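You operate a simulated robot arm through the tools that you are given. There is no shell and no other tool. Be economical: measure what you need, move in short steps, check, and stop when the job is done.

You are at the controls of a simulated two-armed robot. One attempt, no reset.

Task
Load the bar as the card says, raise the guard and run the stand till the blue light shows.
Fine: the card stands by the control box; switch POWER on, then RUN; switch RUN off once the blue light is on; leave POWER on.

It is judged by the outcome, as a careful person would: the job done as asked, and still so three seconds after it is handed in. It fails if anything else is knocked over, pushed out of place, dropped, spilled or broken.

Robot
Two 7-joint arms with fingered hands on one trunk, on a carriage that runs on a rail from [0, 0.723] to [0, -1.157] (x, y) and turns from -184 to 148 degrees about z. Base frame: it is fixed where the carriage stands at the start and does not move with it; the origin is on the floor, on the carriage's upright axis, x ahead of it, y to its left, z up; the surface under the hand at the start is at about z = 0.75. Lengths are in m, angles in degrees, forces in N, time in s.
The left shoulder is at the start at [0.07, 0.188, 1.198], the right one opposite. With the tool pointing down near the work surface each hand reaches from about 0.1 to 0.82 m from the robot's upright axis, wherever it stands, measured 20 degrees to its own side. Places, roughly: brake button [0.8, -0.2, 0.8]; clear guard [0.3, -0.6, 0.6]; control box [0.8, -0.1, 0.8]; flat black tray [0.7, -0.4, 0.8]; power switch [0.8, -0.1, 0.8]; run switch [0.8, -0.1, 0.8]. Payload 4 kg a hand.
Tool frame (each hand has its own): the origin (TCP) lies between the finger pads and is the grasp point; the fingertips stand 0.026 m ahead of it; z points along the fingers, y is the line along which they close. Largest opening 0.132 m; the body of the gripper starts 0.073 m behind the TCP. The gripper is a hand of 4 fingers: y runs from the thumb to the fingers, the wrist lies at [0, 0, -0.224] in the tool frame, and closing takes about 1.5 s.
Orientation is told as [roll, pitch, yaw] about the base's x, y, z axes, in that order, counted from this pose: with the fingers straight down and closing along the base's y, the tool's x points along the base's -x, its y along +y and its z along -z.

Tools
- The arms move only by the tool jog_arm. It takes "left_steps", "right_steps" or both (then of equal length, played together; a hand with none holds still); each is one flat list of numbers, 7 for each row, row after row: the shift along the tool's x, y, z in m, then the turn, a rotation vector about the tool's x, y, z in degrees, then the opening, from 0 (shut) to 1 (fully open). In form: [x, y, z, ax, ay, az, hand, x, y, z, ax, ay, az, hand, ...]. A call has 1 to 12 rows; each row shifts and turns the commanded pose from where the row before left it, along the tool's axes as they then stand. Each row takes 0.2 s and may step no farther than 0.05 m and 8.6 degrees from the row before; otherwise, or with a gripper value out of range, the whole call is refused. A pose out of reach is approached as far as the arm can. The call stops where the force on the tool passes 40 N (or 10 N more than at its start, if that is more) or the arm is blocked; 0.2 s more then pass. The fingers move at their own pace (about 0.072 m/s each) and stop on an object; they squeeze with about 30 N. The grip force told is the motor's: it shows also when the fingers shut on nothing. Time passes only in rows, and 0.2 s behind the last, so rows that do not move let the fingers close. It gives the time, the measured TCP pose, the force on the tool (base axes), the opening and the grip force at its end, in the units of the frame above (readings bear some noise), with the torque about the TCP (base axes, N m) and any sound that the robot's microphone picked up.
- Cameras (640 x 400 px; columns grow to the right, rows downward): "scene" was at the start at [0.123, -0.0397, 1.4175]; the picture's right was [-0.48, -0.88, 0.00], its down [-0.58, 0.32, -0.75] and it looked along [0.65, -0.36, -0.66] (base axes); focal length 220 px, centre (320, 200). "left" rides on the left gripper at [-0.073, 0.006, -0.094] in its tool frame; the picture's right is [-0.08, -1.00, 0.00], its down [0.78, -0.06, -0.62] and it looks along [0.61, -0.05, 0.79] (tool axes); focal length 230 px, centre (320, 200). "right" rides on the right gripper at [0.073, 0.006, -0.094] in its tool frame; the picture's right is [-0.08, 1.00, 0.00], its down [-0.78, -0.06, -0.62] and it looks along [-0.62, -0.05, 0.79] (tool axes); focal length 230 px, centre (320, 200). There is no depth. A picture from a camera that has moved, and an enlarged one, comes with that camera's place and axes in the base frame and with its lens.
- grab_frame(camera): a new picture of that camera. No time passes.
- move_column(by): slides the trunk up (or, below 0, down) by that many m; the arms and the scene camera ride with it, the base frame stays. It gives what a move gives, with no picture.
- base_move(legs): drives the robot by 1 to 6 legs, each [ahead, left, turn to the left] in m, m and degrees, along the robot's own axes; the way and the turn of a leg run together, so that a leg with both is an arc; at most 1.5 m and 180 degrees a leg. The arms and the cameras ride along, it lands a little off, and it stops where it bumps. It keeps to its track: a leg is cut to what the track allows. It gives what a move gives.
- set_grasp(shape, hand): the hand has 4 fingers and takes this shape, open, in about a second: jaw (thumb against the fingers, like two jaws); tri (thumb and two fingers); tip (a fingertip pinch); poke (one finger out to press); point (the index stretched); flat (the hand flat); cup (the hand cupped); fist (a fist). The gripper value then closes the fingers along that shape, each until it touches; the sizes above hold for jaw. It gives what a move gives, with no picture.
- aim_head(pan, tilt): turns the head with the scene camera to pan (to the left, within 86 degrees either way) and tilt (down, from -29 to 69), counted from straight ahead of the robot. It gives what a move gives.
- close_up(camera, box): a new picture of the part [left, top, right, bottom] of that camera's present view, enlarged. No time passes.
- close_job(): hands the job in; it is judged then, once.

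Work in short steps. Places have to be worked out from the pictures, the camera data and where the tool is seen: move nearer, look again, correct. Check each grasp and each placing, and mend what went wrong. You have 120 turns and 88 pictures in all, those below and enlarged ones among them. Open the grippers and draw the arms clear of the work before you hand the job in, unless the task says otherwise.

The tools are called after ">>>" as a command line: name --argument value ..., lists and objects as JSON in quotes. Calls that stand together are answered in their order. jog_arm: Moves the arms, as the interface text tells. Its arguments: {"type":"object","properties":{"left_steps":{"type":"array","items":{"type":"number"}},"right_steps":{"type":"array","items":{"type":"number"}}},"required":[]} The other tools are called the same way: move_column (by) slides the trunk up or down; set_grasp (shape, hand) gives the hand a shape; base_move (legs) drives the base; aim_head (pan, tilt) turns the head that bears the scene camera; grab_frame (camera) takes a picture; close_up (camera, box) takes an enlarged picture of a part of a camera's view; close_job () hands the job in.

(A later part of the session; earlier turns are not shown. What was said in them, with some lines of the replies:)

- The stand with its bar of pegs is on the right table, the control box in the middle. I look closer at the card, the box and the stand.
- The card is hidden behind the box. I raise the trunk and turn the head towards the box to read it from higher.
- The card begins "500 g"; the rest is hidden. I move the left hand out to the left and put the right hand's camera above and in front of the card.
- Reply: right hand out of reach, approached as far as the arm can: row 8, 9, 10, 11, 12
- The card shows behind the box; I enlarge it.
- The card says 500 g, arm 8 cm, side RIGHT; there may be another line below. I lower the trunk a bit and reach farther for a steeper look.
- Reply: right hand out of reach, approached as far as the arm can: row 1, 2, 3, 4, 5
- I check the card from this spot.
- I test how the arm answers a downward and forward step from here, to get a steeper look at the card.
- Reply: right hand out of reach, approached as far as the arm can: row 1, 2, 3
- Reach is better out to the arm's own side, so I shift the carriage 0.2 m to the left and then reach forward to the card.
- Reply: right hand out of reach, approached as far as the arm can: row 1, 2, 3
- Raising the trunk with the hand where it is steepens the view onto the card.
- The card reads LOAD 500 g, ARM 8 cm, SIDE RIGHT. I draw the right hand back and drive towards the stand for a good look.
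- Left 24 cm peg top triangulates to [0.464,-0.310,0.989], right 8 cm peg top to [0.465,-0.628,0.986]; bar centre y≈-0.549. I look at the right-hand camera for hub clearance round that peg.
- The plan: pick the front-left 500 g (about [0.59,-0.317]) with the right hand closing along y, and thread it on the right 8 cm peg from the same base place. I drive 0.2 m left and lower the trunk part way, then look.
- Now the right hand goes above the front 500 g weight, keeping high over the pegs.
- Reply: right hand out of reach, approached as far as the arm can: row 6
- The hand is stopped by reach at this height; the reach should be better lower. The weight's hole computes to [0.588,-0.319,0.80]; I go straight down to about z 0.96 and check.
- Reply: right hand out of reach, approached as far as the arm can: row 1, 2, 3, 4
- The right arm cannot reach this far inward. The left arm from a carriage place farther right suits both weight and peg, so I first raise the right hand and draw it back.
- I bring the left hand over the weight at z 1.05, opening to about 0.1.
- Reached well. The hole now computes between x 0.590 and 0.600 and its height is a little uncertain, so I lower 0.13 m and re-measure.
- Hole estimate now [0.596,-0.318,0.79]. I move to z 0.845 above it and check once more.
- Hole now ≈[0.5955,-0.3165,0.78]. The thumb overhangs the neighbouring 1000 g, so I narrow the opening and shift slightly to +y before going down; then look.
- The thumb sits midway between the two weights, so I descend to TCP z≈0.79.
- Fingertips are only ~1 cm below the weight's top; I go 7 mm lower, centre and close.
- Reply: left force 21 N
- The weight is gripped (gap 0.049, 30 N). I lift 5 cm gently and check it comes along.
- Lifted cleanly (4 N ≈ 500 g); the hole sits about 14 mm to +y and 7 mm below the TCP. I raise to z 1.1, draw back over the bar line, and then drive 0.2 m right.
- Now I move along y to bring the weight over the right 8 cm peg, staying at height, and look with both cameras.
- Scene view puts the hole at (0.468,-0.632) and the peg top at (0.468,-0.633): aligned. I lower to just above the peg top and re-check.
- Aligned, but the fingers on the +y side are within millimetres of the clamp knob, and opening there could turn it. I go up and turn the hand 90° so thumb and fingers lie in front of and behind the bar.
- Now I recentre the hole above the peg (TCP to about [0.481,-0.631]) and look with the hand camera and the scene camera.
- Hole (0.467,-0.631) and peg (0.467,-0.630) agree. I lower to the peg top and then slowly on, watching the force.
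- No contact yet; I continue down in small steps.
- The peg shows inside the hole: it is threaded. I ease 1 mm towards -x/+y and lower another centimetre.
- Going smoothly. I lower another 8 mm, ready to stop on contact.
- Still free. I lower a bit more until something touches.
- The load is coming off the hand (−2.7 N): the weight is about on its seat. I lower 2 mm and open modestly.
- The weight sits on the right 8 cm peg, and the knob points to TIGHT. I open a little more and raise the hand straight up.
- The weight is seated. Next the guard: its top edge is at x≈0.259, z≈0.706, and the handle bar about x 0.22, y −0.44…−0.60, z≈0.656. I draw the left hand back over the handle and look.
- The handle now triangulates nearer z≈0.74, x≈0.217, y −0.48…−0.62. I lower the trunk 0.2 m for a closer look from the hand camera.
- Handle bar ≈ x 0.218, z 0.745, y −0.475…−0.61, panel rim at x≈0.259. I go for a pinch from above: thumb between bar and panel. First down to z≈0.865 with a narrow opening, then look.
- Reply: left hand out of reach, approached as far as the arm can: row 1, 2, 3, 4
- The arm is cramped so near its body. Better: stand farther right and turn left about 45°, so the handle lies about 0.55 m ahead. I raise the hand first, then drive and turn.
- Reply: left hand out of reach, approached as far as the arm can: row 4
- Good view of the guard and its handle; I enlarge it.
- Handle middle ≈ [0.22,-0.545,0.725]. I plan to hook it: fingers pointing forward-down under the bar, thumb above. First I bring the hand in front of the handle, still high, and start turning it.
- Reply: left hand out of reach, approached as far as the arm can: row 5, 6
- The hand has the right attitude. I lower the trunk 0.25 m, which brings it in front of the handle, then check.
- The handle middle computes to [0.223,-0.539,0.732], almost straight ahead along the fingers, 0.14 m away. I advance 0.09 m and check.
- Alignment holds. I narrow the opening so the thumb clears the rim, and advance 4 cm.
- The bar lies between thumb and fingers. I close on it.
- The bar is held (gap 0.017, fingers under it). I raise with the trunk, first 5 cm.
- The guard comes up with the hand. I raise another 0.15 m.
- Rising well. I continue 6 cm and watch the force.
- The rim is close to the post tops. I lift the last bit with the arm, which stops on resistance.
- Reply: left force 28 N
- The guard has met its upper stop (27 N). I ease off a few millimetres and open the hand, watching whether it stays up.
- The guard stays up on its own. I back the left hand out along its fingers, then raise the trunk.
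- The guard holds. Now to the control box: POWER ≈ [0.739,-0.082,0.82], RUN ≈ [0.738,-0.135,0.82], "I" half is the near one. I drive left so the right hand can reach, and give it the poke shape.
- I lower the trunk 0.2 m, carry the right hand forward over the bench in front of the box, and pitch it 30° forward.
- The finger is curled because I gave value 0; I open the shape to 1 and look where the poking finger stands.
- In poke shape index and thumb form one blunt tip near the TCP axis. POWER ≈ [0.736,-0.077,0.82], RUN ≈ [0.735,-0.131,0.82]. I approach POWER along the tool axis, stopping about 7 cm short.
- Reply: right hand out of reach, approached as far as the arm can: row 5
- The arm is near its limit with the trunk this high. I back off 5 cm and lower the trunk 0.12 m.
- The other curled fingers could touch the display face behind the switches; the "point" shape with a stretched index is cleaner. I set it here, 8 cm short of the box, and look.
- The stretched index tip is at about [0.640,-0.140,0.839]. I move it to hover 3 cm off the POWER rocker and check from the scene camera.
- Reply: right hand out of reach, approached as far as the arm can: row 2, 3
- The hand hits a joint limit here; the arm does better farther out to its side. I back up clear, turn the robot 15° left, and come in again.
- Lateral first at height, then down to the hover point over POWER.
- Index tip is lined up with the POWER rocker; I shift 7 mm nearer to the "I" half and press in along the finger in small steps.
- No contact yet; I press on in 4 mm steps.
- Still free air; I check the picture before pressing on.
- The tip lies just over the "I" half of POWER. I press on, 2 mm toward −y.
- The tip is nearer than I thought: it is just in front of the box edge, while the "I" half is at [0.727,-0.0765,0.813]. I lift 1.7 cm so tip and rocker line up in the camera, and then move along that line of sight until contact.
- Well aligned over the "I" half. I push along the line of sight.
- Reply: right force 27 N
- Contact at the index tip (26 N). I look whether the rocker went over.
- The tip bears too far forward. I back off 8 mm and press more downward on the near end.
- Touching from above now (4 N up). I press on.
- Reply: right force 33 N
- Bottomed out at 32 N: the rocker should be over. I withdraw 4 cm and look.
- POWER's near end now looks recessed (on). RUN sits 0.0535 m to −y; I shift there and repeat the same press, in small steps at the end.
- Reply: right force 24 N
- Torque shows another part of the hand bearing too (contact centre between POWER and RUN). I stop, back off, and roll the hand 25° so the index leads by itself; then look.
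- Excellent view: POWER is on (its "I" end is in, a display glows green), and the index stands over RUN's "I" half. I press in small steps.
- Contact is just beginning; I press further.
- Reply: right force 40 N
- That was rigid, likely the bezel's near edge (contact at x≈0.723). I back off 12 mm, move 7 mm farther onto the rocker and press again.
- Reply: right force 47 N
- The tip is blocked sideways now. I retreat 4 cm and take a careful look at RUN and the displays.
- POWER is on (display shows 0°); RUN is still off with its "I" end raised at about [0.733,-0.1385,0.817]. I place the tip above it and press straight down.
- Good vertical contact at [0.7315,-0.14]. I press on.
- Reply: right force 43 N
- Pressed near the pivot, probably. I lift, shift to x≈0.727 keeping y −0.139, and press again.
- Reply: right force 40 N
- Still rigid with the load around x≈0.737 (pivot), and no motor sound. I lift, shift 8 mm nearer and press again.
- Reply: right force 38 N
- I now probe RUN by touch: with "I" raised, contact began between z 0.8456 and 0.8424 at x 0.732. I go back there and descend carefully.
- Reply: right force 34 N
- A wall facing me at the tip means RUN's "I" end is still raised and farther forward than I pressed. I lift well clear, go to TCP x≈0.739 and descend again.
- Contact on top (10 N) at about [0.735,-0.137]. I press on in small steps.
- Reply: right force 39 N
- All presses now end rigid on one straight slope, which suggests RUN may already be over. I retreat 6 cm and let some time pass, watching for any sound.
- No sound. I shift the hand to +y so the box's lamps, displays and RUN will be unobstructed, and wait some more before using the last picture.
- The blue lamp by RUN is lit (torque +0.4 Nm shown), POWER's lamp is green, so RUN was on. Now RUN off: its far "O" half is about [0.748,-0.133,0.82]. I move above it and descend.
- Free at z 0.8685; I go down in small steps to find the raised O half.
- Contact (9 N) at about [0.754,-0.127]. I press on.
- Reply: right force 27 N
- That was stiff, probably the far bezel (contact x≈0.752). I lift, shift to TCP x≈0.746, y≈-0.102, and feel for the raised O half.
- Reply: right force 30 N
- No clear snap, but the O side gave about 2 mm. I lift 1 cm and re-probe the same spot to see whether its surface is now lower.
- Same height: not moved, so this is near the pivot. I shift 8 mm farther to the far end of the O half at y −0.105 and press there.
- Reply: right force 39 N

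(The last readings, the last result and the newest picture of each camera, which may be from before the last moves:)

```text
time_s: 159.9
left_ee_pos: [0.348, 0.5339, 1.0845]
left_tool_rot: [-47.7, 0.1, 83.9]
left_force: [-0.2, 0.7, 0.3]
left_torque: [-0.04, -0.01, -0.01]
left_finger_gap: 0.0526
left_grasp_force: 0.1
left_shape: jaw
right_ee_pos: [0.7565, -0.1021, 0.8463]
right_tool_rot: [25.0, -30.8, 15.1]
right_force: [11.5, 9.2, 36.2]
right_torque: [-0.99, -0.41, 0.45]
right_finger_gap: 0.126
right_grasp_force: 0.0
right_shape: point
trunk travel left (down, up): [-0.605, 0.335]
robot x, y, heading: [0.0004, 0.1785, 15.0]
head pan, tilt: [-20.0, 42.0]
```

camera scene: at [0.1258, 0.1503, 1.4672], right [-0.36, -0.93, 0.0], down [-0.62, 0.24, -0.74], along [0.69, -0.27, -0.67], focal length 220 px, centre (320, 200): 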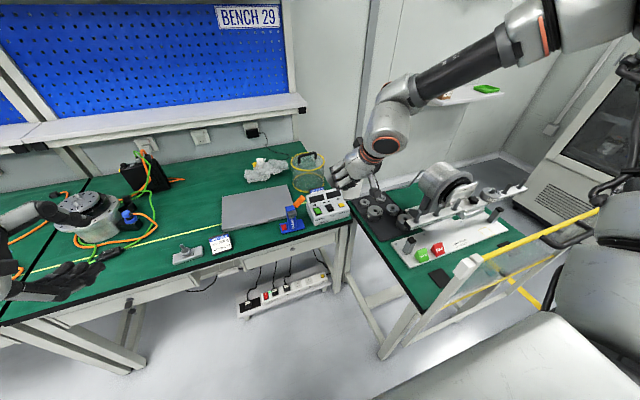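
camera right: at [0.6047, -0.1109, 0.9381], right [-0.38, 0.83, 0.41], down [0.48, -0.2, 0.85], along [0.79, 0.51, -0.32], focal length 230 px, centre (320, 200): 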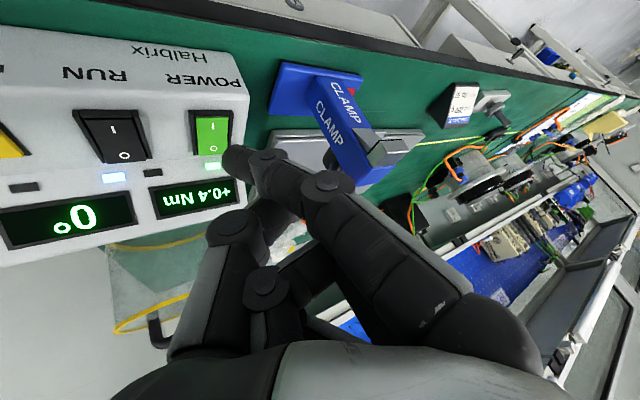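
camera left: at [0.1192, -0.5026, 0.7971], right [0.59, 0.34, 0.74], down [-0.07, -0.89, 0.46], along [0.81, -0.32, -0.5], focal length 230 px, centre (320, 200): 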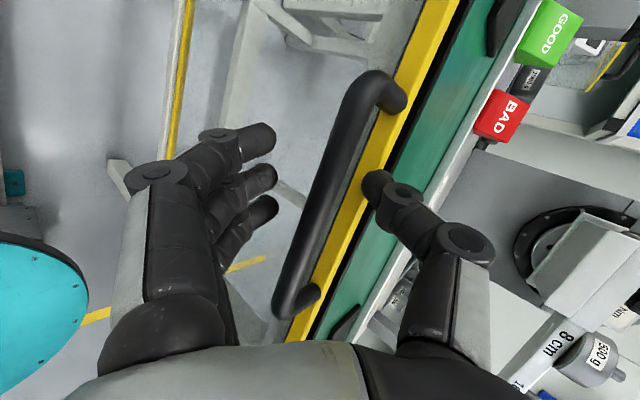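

The O end went down 3 mm between 4 N and 17 N and then turned rigid, like a rocker going over. I re-probe the same spot lightly to confirm it is now lower.

>>> jog_arm --right_steps '[-0.006, 0.0044, -0.0094, 0, 0, 0, 1, 0, 0, 0, 0, 0, 0, 1]'

>>> jog_arm --right_steps '[0.001, -0.0007, 0.0016, 0, 0, 0, 1, 0.0005, -0.0004, 0.0008, 0, 0, 0, 1]'

>>> jog_arm --right_steps '[0.0005, -0.0004, 0.0008, 0, 0, 0, 1]'

>>> jog_arm --right_steps '[0.0005, -0.0004, 0.0008, 0, 0, 0, 1]'

>>> jog_arm --right_steps '[0.0005, -0.0004, 0.0008, 0, 0, 0, 1]'

```text
time_s: 160.5
left_ee_pos: [0.3524, 0.5309, 1.0831]
left_tool_rot: [-47.6, -0.2, 83.8]
left_force: [0.6, -0.2, -0.6]
left_torque: [0.01, 0.06, -0.01]
left_finger_gap: 0.0525
left_grasp_force: 0.2
left_shape: jaw
right_ee_pos: [0.7536, -0.107, 0.8489]
right_tool_rot: [25.1, -30.0, 15.0]
right_force: [0.3, 0.4, 0.6]
right_torque: [0.0, 0.04, 0.01]
right_finger_gap: 0.1262
right_grasp_force: 0.1
right_shape: point
trunk travel left (down, up): [-0.605, 0.335]
robot x, y, heading: [0.0012, 0.1817, 15.2]
head pan, tilt: [-20.0, 42.0]
```

```text
time_s: 161.1
left_ee_pos: [0.3519, 0.5304, 1.0844]
left_tool_rot: [-47.6, -0.1, 84.0]
left_force: [-0.4, -0.1, 0.8]
left_torque: [0.0, -0.01, -0.02]
left_finger_gap: 0.052
left_grasp_force: 0.1
left_shape: jaw
right_ee_pos: [0.7549, -0.1058, 0.8486]
right_tool_rot: [25.3, -30.2, 15.0]
right_force: [0.4, -0.4, 0.5]
right_torque: [-0.01, 0.01, -0.01]
right_finger_gap: 0.1261
right_grasp_force: 0.1
right_shape: point
trunk travel left (down, up): [-0.605, 0.335]
robot x, y, heading: [0.003, 0.1794, 15.3]
head pan, tilt: [-20.0, 42.0]
```

```text
time_s: 161.5
left_ee_pos: [0.3509, 0.5311, 1.0842]
left_tool_rot: [-47.7, -0.1, 84.1]
left_force: [0.7, -0.2, -0.3]
left_torque: [-0.05, -0.03, 0.01]
left_finger_gap: 0.0524
left_grasp_force: 0.2
left_shape: jaw
right_ee_pos: [0.7535, -0.1049, 0.8478]
right_tool_rot: [25.2, -30.2, 15.0]
right_force: [0.0, -0.5, 2.9]
right_torque: [-0.11, 0.03, -0.06]
right_finger_gap: 0.1258
right_grasp_force: 0.1
right_shape: point
trunk travel left (down, up): [-0.605, 0.335]
robot x, y, heading: [0.0016, 0.1811, 15.2]
head pan, tilt: [-20.0, 42.0]
```

```text
time_s: 161.9
left_ee_pos: [0.3511, 0.5305, 1.0851]
left_tool_rot: [-47.7, -0.1, 84.0]
left_force: [0.3, -0.5, -0.2]
left_torque: [-0.03, -0.02, 0.0]
left_finger_gap: 0.0521
left_grasp_force: 0.0
left_shape: jaw
right_ee_pos: [0.7549, -0.1042, 0.8469]
right_tool_rot: [25.1, -30.2, 15.0]
right_force: [-0.3, 0.6, 5.8]
right_torque: [-0.19, 0.03, -0.02]
right_finger_gap: 0.1263
right_grasp_force: 0.1
right_shape: point
trunk travel left (down, up): [-0.605, 0.335]
robot x, y, heading: [-0.001, 0.1827, 15.3]
head pan, tilt: [-20.0, 42.0]
```

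```text
time_s: 162.3
left_ee_pos: [0.3504, 0.5308, 1.0852]
left_tool_rot: [-47.7, -0.2, 83.9]
left_force: [0.4, -0.4, 0.3]
left_torque: [0.0, 0.0, 0.02]
left_finger_gap: 0.0523
left_grasp_force: 0.0
left_shape: jaw
right_ee_pos: [0.7544, -0.1038, 0.8468]
right_tool_rot: [25.2, -30.3, 15.0]
right_force: [-0.2, 0.6, 11.1]
right_torque: [-0.29, 0.03, -0.01]
right_finger_gap: 0.1264
right_grasp_force: 0.1
right_shape: point
trunk travel left (down, up): [-0.605, 0.335]
robot x, y, heading: [-0.0004, 0.1779, 15.2]
head pan, tilt: [-20.0, 42.0]
```

Inconclusive. Pressing the far half can only switch RUN off, so I press again firmly at two spots farther along (TCP x≈0.760 and 0.766), along the panel's normal.

>>> jog_arm --right_steps '[-0.005, 0.0037, -0.0078, 0, 0, 0, 1, -0.0044, -0.0048, 0.001, 0, 0, 0, 1, 0.0012, -0.0024, 0.0042, 0, 0, 0, 1, 0.0005, -0.001, 0.0017, 0, 0, 0, 1, 0.0005, -0.001, 0.0017, 0, 0, 0, 1]'

>>> jog_arm --right_steps '[0.0005, -0.001, 0.0017, 0, 0, 0, 1, 0.0005, -0.001, 0.0017, 0, 0, 0, 1]'

>>> jog_arm --right_steps '[0.0005, -0.001, 0.0017, 0, 0, 0, 1, 0.0005, -0.001, 0.0017, 0, 0, 0, 1]'

>>> jog_arm --right_steps '[0.0005, -0.001, 0.0017, 0, 0, 0, 1, 0.0005, -0.001, 0.0017, 0, 0, 0, 1]'

```text
time_s: 163.5
left_ee_pos: [0.3507, 0.53, 1.0848]
left_tool_rot: [-47.5, -0.1, 84.0]
left_force: [-0.9, -0.3, -0.3]
left_torque: [0.01, -0.01, 0.0]
left_finger_gap: 0.0525
left_grasp_force: 0.0
left_shape: jaw
right_ee_pos: [0.7634, -0.1073, 0.8467]
right_tool_rot: [25.2, -30.2, 14.9]
right_force: [-0.4, 0.6, 1.2]
right_torque: [-0.03, 0.01, -0.01]
right_finger_gap: 0.1262
right_grasp_force: 0.2
right_shape: point
trunk travel left (down, up): [-0.605, 0.335]
robot x, y, heading: [-0.0008, 0.1802, 15.4]
head pan, tilt: [-20.0, 42.0]
```

```text
time_s: 164.1
left_ee_pos: [0.3493, 0.5308, 1.0849]
left_tool_rot: [-47.7, 0.0, 84.1]
left_force: [-0.4, -0.1, 0.0]
left_torque: [0.02, 0.0, -0.01]
left_finger_gap: 0.0521
left_grasp_force: 0.1
left_shape: jaw
right_ee_pos: [0.7648, -0.1056, 0.8458]
right_tool_rot: [25.1, -30.4, 15.1]
right_force: [-1.2, 2.2, 14.7]
right_torque: [-0.37, 0.07, -0.03]
right_finger_gap: 0.1261
right_grasp_force: 0.0
right_shape: point
trunk travel left (down, up): [-0.605, 0.335]
robot x, y, heading: [-0.0016, 0.1824, 15.0]
head pan, tilt: [-20.0, 42.0]
```

```text
time_s: 164.7
left_ee_pos: [0.3479, 0.5336, 1.0851]
left_tool_rot: [-48.0, -0.1, 83.9]
left_force: [-0.8, 0.7, 0.0]
left_torque: [0.01, 0.0, 0.01]
left_finger_gap: 0.0523
left_grasp_force: 0.0
left_shape: jaw
right_ee_pos: [0.7667, -0.1048, 0.8452]
right_tool_rot: [25.0, -30.6, 15.1]
right_force: [-1.6, 5.5, 30.1]
right_torque: [-0.85, 0.13, -0.07]
right_finger_gap: 0.1263
right_grasp_force: 0.0
right_shape: point
trunk travel left (down, up): [-0.605, 0.335]
robot x, y, heading: [0.0026, 0.1814, 15.5]
head pan, tilt: [-20.0, 42.0]
```

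```text
time_s: 165.2
left_ee_pos: [0.3515, 0.5319, 1.0834]
left_tool_rot: [-47.7, -0.1, 84.0]
left_force: [0.2, 0.3, 0.4]
left_torque: [-0.02, 0.02, 0.02]
left_finger_gap: 0.0524
left_grasp_force: 0.0
left_shape: jaw
right_ee_pos: [0.7706, -0.1044, 0.8432]
right_tool_rot: [25.4, -30.9, 15.1]
right_force: [-2.1, 5.0, 24.0]
right_torque: [-0.77, 0.09, -0.05]
right_finger_gap: 0.1261
right_grasp_force: 0.0
right_shape: point
trunk travel left (down, up): [-0.605, 0.335]
robot x, y, heading: [-0.001, 0.1774, 15.3]
head pan, tilt: [-20.0, 42.0]
stopped in row 2 (right hand): the force on the tool passed its limit at 43 N (the readings are from after the stop); the commanded pose is now the measured one
```

At the last push the force broke from 43 N to 24 N with a 4 mm jump — a snap-over (or a slip). I check by feeling the near "I" half lightly: when off it stood at z≈0.843 there.

>>> jog_arm --right_steps '[-0.0017, 0.0117, -0.019, 0, 0, 0, 1, 0.0288, 0.007, -0.0025, 0, 0, 0, 1, 0.003, -0.0022, 0.0047, 0, 0, 0, 1, 0, 0, 0, 0, 0, 0, 1]'

>>> jog_arm --right_steps '[0.0008, -0.0006, 0.0013, 0, 0, 0, 1]'

>>> jog_arm --right_steps '[0.0008, -0.0006, 0.0013, 0, 0, 0, 1]'

>>> jog_arm --right_steps '[0.0005, -0.0004, 0.0008, 0, 0, 0, 1]'

```text
time_s: 166.2
left_ee_pos: [0.3506, 0.5305, 1.0845]
left_tool_rot: [-47.6, 0.0, 84.0]
left_force: [1.2, 0.8, 1.0]
left_torque: [0.01, -0.01, 0.01]
left_finger_gap: 0.0522
left_grasp_force: 0.1
left_shape: jaw
right_ee_pos: [0.7327, -0.1086, 0.8441]
right_tool_rot: [25.3, -30.6, 15.0]
right_force: [-0.8, 0.5, 0.1]
right_torque: [-0.05, 0.02, -0.05]
right_finger_gap: 0.1262
right_grasp_force: 0.0
right_shape: point
trunk travel left (down, up): [-0.605, 0.335]
robot x, y, heading: [-0.003, 0.1797, 15.2]
head pan, tilt: [-20.0, 42.0]
```

```text
time_s: 166.7
left_ee_pos: [0.3497, 0.5312, 1.0848]
left_tool_rot: [-47.7, -0.1, 83.9]
left_force: [-0.9, -1.0, 0.7]
left_torque: [-0.02, 0.02, 0.01]
left_finger_gap: 0.0525
left_grasp_force: 0.0
left_shape: jaw
right_ee_pos: [0.7318, -0.1075, 0.8424]
right_tool_rot: [25.2, -30.6, 15.2]
right_force: [-2.5, 1.4, 6.5]
right_torque: [-0.2, 0.08, -0.08]
right_finger_gap: 0.1261
right_grasp_force: 0.1
right_shape: point
trunk travel left (down, up): [-0.605, 0.335]
robot x, y, heading: [0.0011, 0.1794, 15.2]
head pan, tilt: [-20.0, 42.0]
```

```text
time_s: 167.1
left_ee_pos: [0.349, 0.5315, 1.084]
left_tool_rot: [-47.8, -0.1, 84.0]
left_force: [0.1, -0.3, -0.2]
left_torque: [0.02, 0.03, 0.02]
left_finger_gap: 0.0524
left_grasp_force: 0.0
left_shape: jaw
right_ee_pos: [0.7295, -0.1072, 0.8424]
right_tool_rot: [25.2, -30.6, 15.0]
right_force: [-4.1, 1.8, 12.6]
right_torque: [-0.37, 0.13, -0.17]
right_finger_gap: 0.1257
right_grasp_force: 0.1
right_shape: point
trunk travel left (down, up): [-0.605, 0.335]
robot x, y, heading: [0.0015, 0.1802, 15.1]
head pan, tilt: [-20.0, 42.0]
```

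```text
time_s: 167.4
left_ee_pos: [0.3483, 0.5328, 1.085]
left_tool_rot: [-47.8, 0.0, 84.0]
left_force: [-0.4, 0.0, -0.7]
left_torque: [-0.01, 0.0, 0.03]
left_finger_gap: 0.0525
left_grasp_force: 0.0
left_shape: jaw
right_ee_pos: [0.7298, -0.1074, 0.8413]
right_tool_rot: [25.2, -30.7, 15.1]
right_force: [-6.3, 2.3, 18.3]
right_torque: [-0.48, 0.13, -0.19]
right_finger_gap: 0.1262
right_grasp_force: 0.0
right_shape: point
trunk travel left (down, up): [-0.605, 0.335]
robot x, y, heading: [-0.0007, 0.179, 15.3]
head pan, tilt: [-20.0, 42.0]
```

The "I" half stands at 0.8424 as it did when off. For insurance I press the far O end once more at the spot where it snapped, then look for any further give.

>>> jog_arm --right_steps '[-0.0101, 0.0073, -0.0157, 0, 0, 0, 1, -0.0276, -0.0145, 0.0109, 0, 0, 0, 1, 0.0023, -0.0048, 0.0085, 0, 0, 0, 1, 0, 0, 0, 0, 0, 0, 1]'

>>> jog_arm --right_steps '[0.0005, -0.001, 0.0017, 0, 0, 0, 1, 0.0005, -0.001, 0.0017, 0, 0, 0, 1]'

>>> jog_arm --right_steps '[0.0005, -0.001, 0.0017, 0, 0, 0, 1, 0.0005, -0.001, 0.0017, 0, 0, 0, 1]'

>>> jog_arm --right_steps '[0.0005, -0.001, 0.0017, 0, 0, 0, 1, 0.0005, -0.001, 0.0017, 0, 0, 0, 1]'

```text
time_s: 168.4
left_ee_pos: [0.3524, 0.5306, 1.0839]
left_tool_rot: [-47.7, -0.1, 84.0]
left_force: [0.3, 0.3, -0.7]
left_torque: [-0.01, 0.05, -0.01]
left_finger_gap: 0.0522
left_grasp_force: 0.0
left_shape: jaw
right_ee_pos: [0.7681, -0.1085, 0.8488]
right_tool_rot: [25.2, -30.4, 15.1]
right_force: [-0.2, 0.4, 1.0]
right_torque: [0.0, 0.02, -0.03]
right_finger_gap: 0.1261
right_grasp_force: 0.1
right_shape: point
trunk travel left (down, up): [-0.605, 0.335]
robot x, y, heading: [0.0009, 0.1818, 15.2]
head pan, tilt: [-20.0, 42.0]
```

```text
time_s: 169.1
left_ee_pos: [0.3507, 0.5305, 1.0844]
left_tool_rot: [-47.6, 0.0, 84.1]
left_force: [0.8, 1.6, 1.0]
left_torque: [0.02, -0.02, 0.02]
left_finger_gap: 0.0526
left_grasp_force: 0.2
left_shape: jaw
right_ee_pos: [0.7687, -0.1074, 0.8444]
right_tool_rot: [25.3, -30.6, 15.1]
right_force: [-0.3, 1.0, 6.7]
right_torque: [-0.13, 0.04, -0.02]
right_finger_gap: 0.1259
right_grasp_force: 0.1
right_shape: point
trunk travel left (down, up): [-0.605, 0.335]
robot x, y, heading: [-0.0022, 0.1813, 15.4]
head pan, tilt: [-20.0, 42.0]
```

```text
time_s: 169.7
left_ee_pos: [0.3475, 0.5322, 1.0855]
left_tool_rot: [-47.8, -0.1, 84.0]
left_force: [0.5, -0.4, 0.2]
left_torque: [0.01, 0.04, 0.03]
left_finger_gap: 0.0522
left_grasp_force: 0.1
left_shape: jaw
right_ee_pos: [0.7683, -0.1068, 0.8452]
right_tool_rot: [25.2, -30.8, 15.1]
right_force: [-2.0, 4.2, 19.1]
right_torque: [-0.52, 0.06, -0.08]
right_finger_gap: 0.126
right_grasp_force: 0.0
right_shape: point
trunk travel left (down, up): [-0.605, 0.335]
robot x, y, heading: [-0.0035, 0.1774, 15.1]
head pan, tilt: [-20.0, 42.0]
```

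```text
time_s: 170.2
left_ee_pos: [0.3467, 0.5338, 1.0859]
left_tool_rot: [-47.9, 0.0, 84.1]
left_force: [1.0, 1.3, 0.0]
left_torque: [-0.01, 0.0, -0.02]
left_finger_gap: 0.0524
left_grasp_force: 0.1
left_shape: jaw
right_ee_pos: [0.767, -0.1056, 0.8445]
right_tool_rot: [25.1, -31.0, 15.2]
right_force: [-3.2, 7.3, 34.8]
right_torque: [-0.96, 0.12, -0.1]
right_finger_gap: 0.1263
right_grasp_force: 0.0
right_shape: point
trunk travel left (down, up): [-0.605, 0.335]
robot x, y, heading: [0.0008, 0.1806, 15.1]
head pan, tilt: [-20.0, 42.0]
```

Rigid from the start with no further give: O is in. I withdraw the hand up and back and open both grippers.

>>> jog_arm --right_steps '[-0.0201, 0.0146, -0.0313, 0, 0, 0, 1, -0.0201, 0.0146, -0.0313, 0, 0, 0, 1, -0.0201, 0.0146, -0.0313, 0, 0, 0, 1, -0.0201, 0.0146, -0.0313, 0, 0, 0, 1, 0.0334, 0.0176, -0.0132, 0, 0, 0, 1, 0.0334, 0.0176, -0.0132, 0, 0, 0, 1, 0.0334, 0.0176, -0.0132, 0, 0, 0, 1, 0.0334, 0.0176, -0.0132, 0, 0, 0, 1]' --left_steps '[0, 0, 0, 0, 0, 0, 0.6, 0, 0, 0, 0, 0, 0, 0.8, 0, 0, 0, 0, 0, 0, 1, 0, 0, 0, 0, 0, 0, 1, 0, 0, 0, 0, 0, 0, 1, 0, 0, 0, 0, 0, 0, 1, 0, 0, 0, 0, 0, 0, 1, 0, 0, 0, 0, 0, 0, 1]'

>>> move_column --by 0.2

```text
time_s: 172.1
left_ee_pos: [0.3488, 0.5301, 1.0853]
left_tool_rot: [-47.7, -0.1, 84.1]
left_force: [-0.1, 0.5, -0.3]
left_torque: [-0.01, -0.02, -0.01]
left_finger_gap: 0.1319
left_grasp_force: 0.0
left_shape: jaw
right_ee_pos: [0.6076, -0.11, 0.9967]
right_tool_rot: [25.3, -30.6, 15.1]
right_force: [-0.7, -0.4, 0.2]
right_torque: [0.0, -0.01, 0.0]
right_finger_gap: 0.126
right_grasp_force: 0.0
right_shape: point
trunk travel left (down, up): [-0.605, 0.335]
robot x, y, heading: [0.0023, 0.1806, 14.9]
head pan, tilt: [-20.0, 42.0]
```

```text
time_s: 174.2
left_ee_pos: [0.3506, 0.5312, 1.2838]
left_tool_rot: [-47.7, 0.0, 84.0]
left_force: [-0.5, -0.1, 0.1]
left_torque: [0.0, -0.02, 0.0]
left_finger_gap: 0.1316
left_grasp_force: 0.1
left_shape: jaw
right_ee_pos: [0.6089, -0.1112, 1.195]
right_tool_rot: [25.3, -30.6, 15.0]
right_force: [-0.4, 0.4, 0.0]
right_torque: [0.01, 0.0, 0.0]
right_finger_gap: 0.1261
right_grasp_force: 0.1
right_shape: point
trunk travel left (down, up): [-0.805, 0.135]
robot x, y, heading: [0.0002, 0.1805, 15.3]
head pan, tilt: [-20.0, 42.0]
```

Both hands are open and clear of the work; I hand the job in.

>>> close_job

```text
The job is handed in.
```

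I handed the job in, but I'm not certain RUN is off; I had no pictures left to check it.

- **Load:** the 500 g weight is on the right 8 cm peg, as the card says. It was seated when I last looked.
- **Guard:** it is raised to its upper stop and was holding there by itself.
- **POWER:** on, with its lamp and both displays lit in the last picture. I did not touch it after that.
- **RUN:** I switched it on. In the last picture the lamp under it had come on blue, which I took as the blue light, and the display read +0.4 Nm. I then pressed the O side several times. One press gave way suddenly, and afterwards the switch felt the way it did when it was off. I judged it off by touch only.
- **Control box:** it took sideways pushes of up to about 45 N while I was finding the RUN switch. I didn't check whether it moved.
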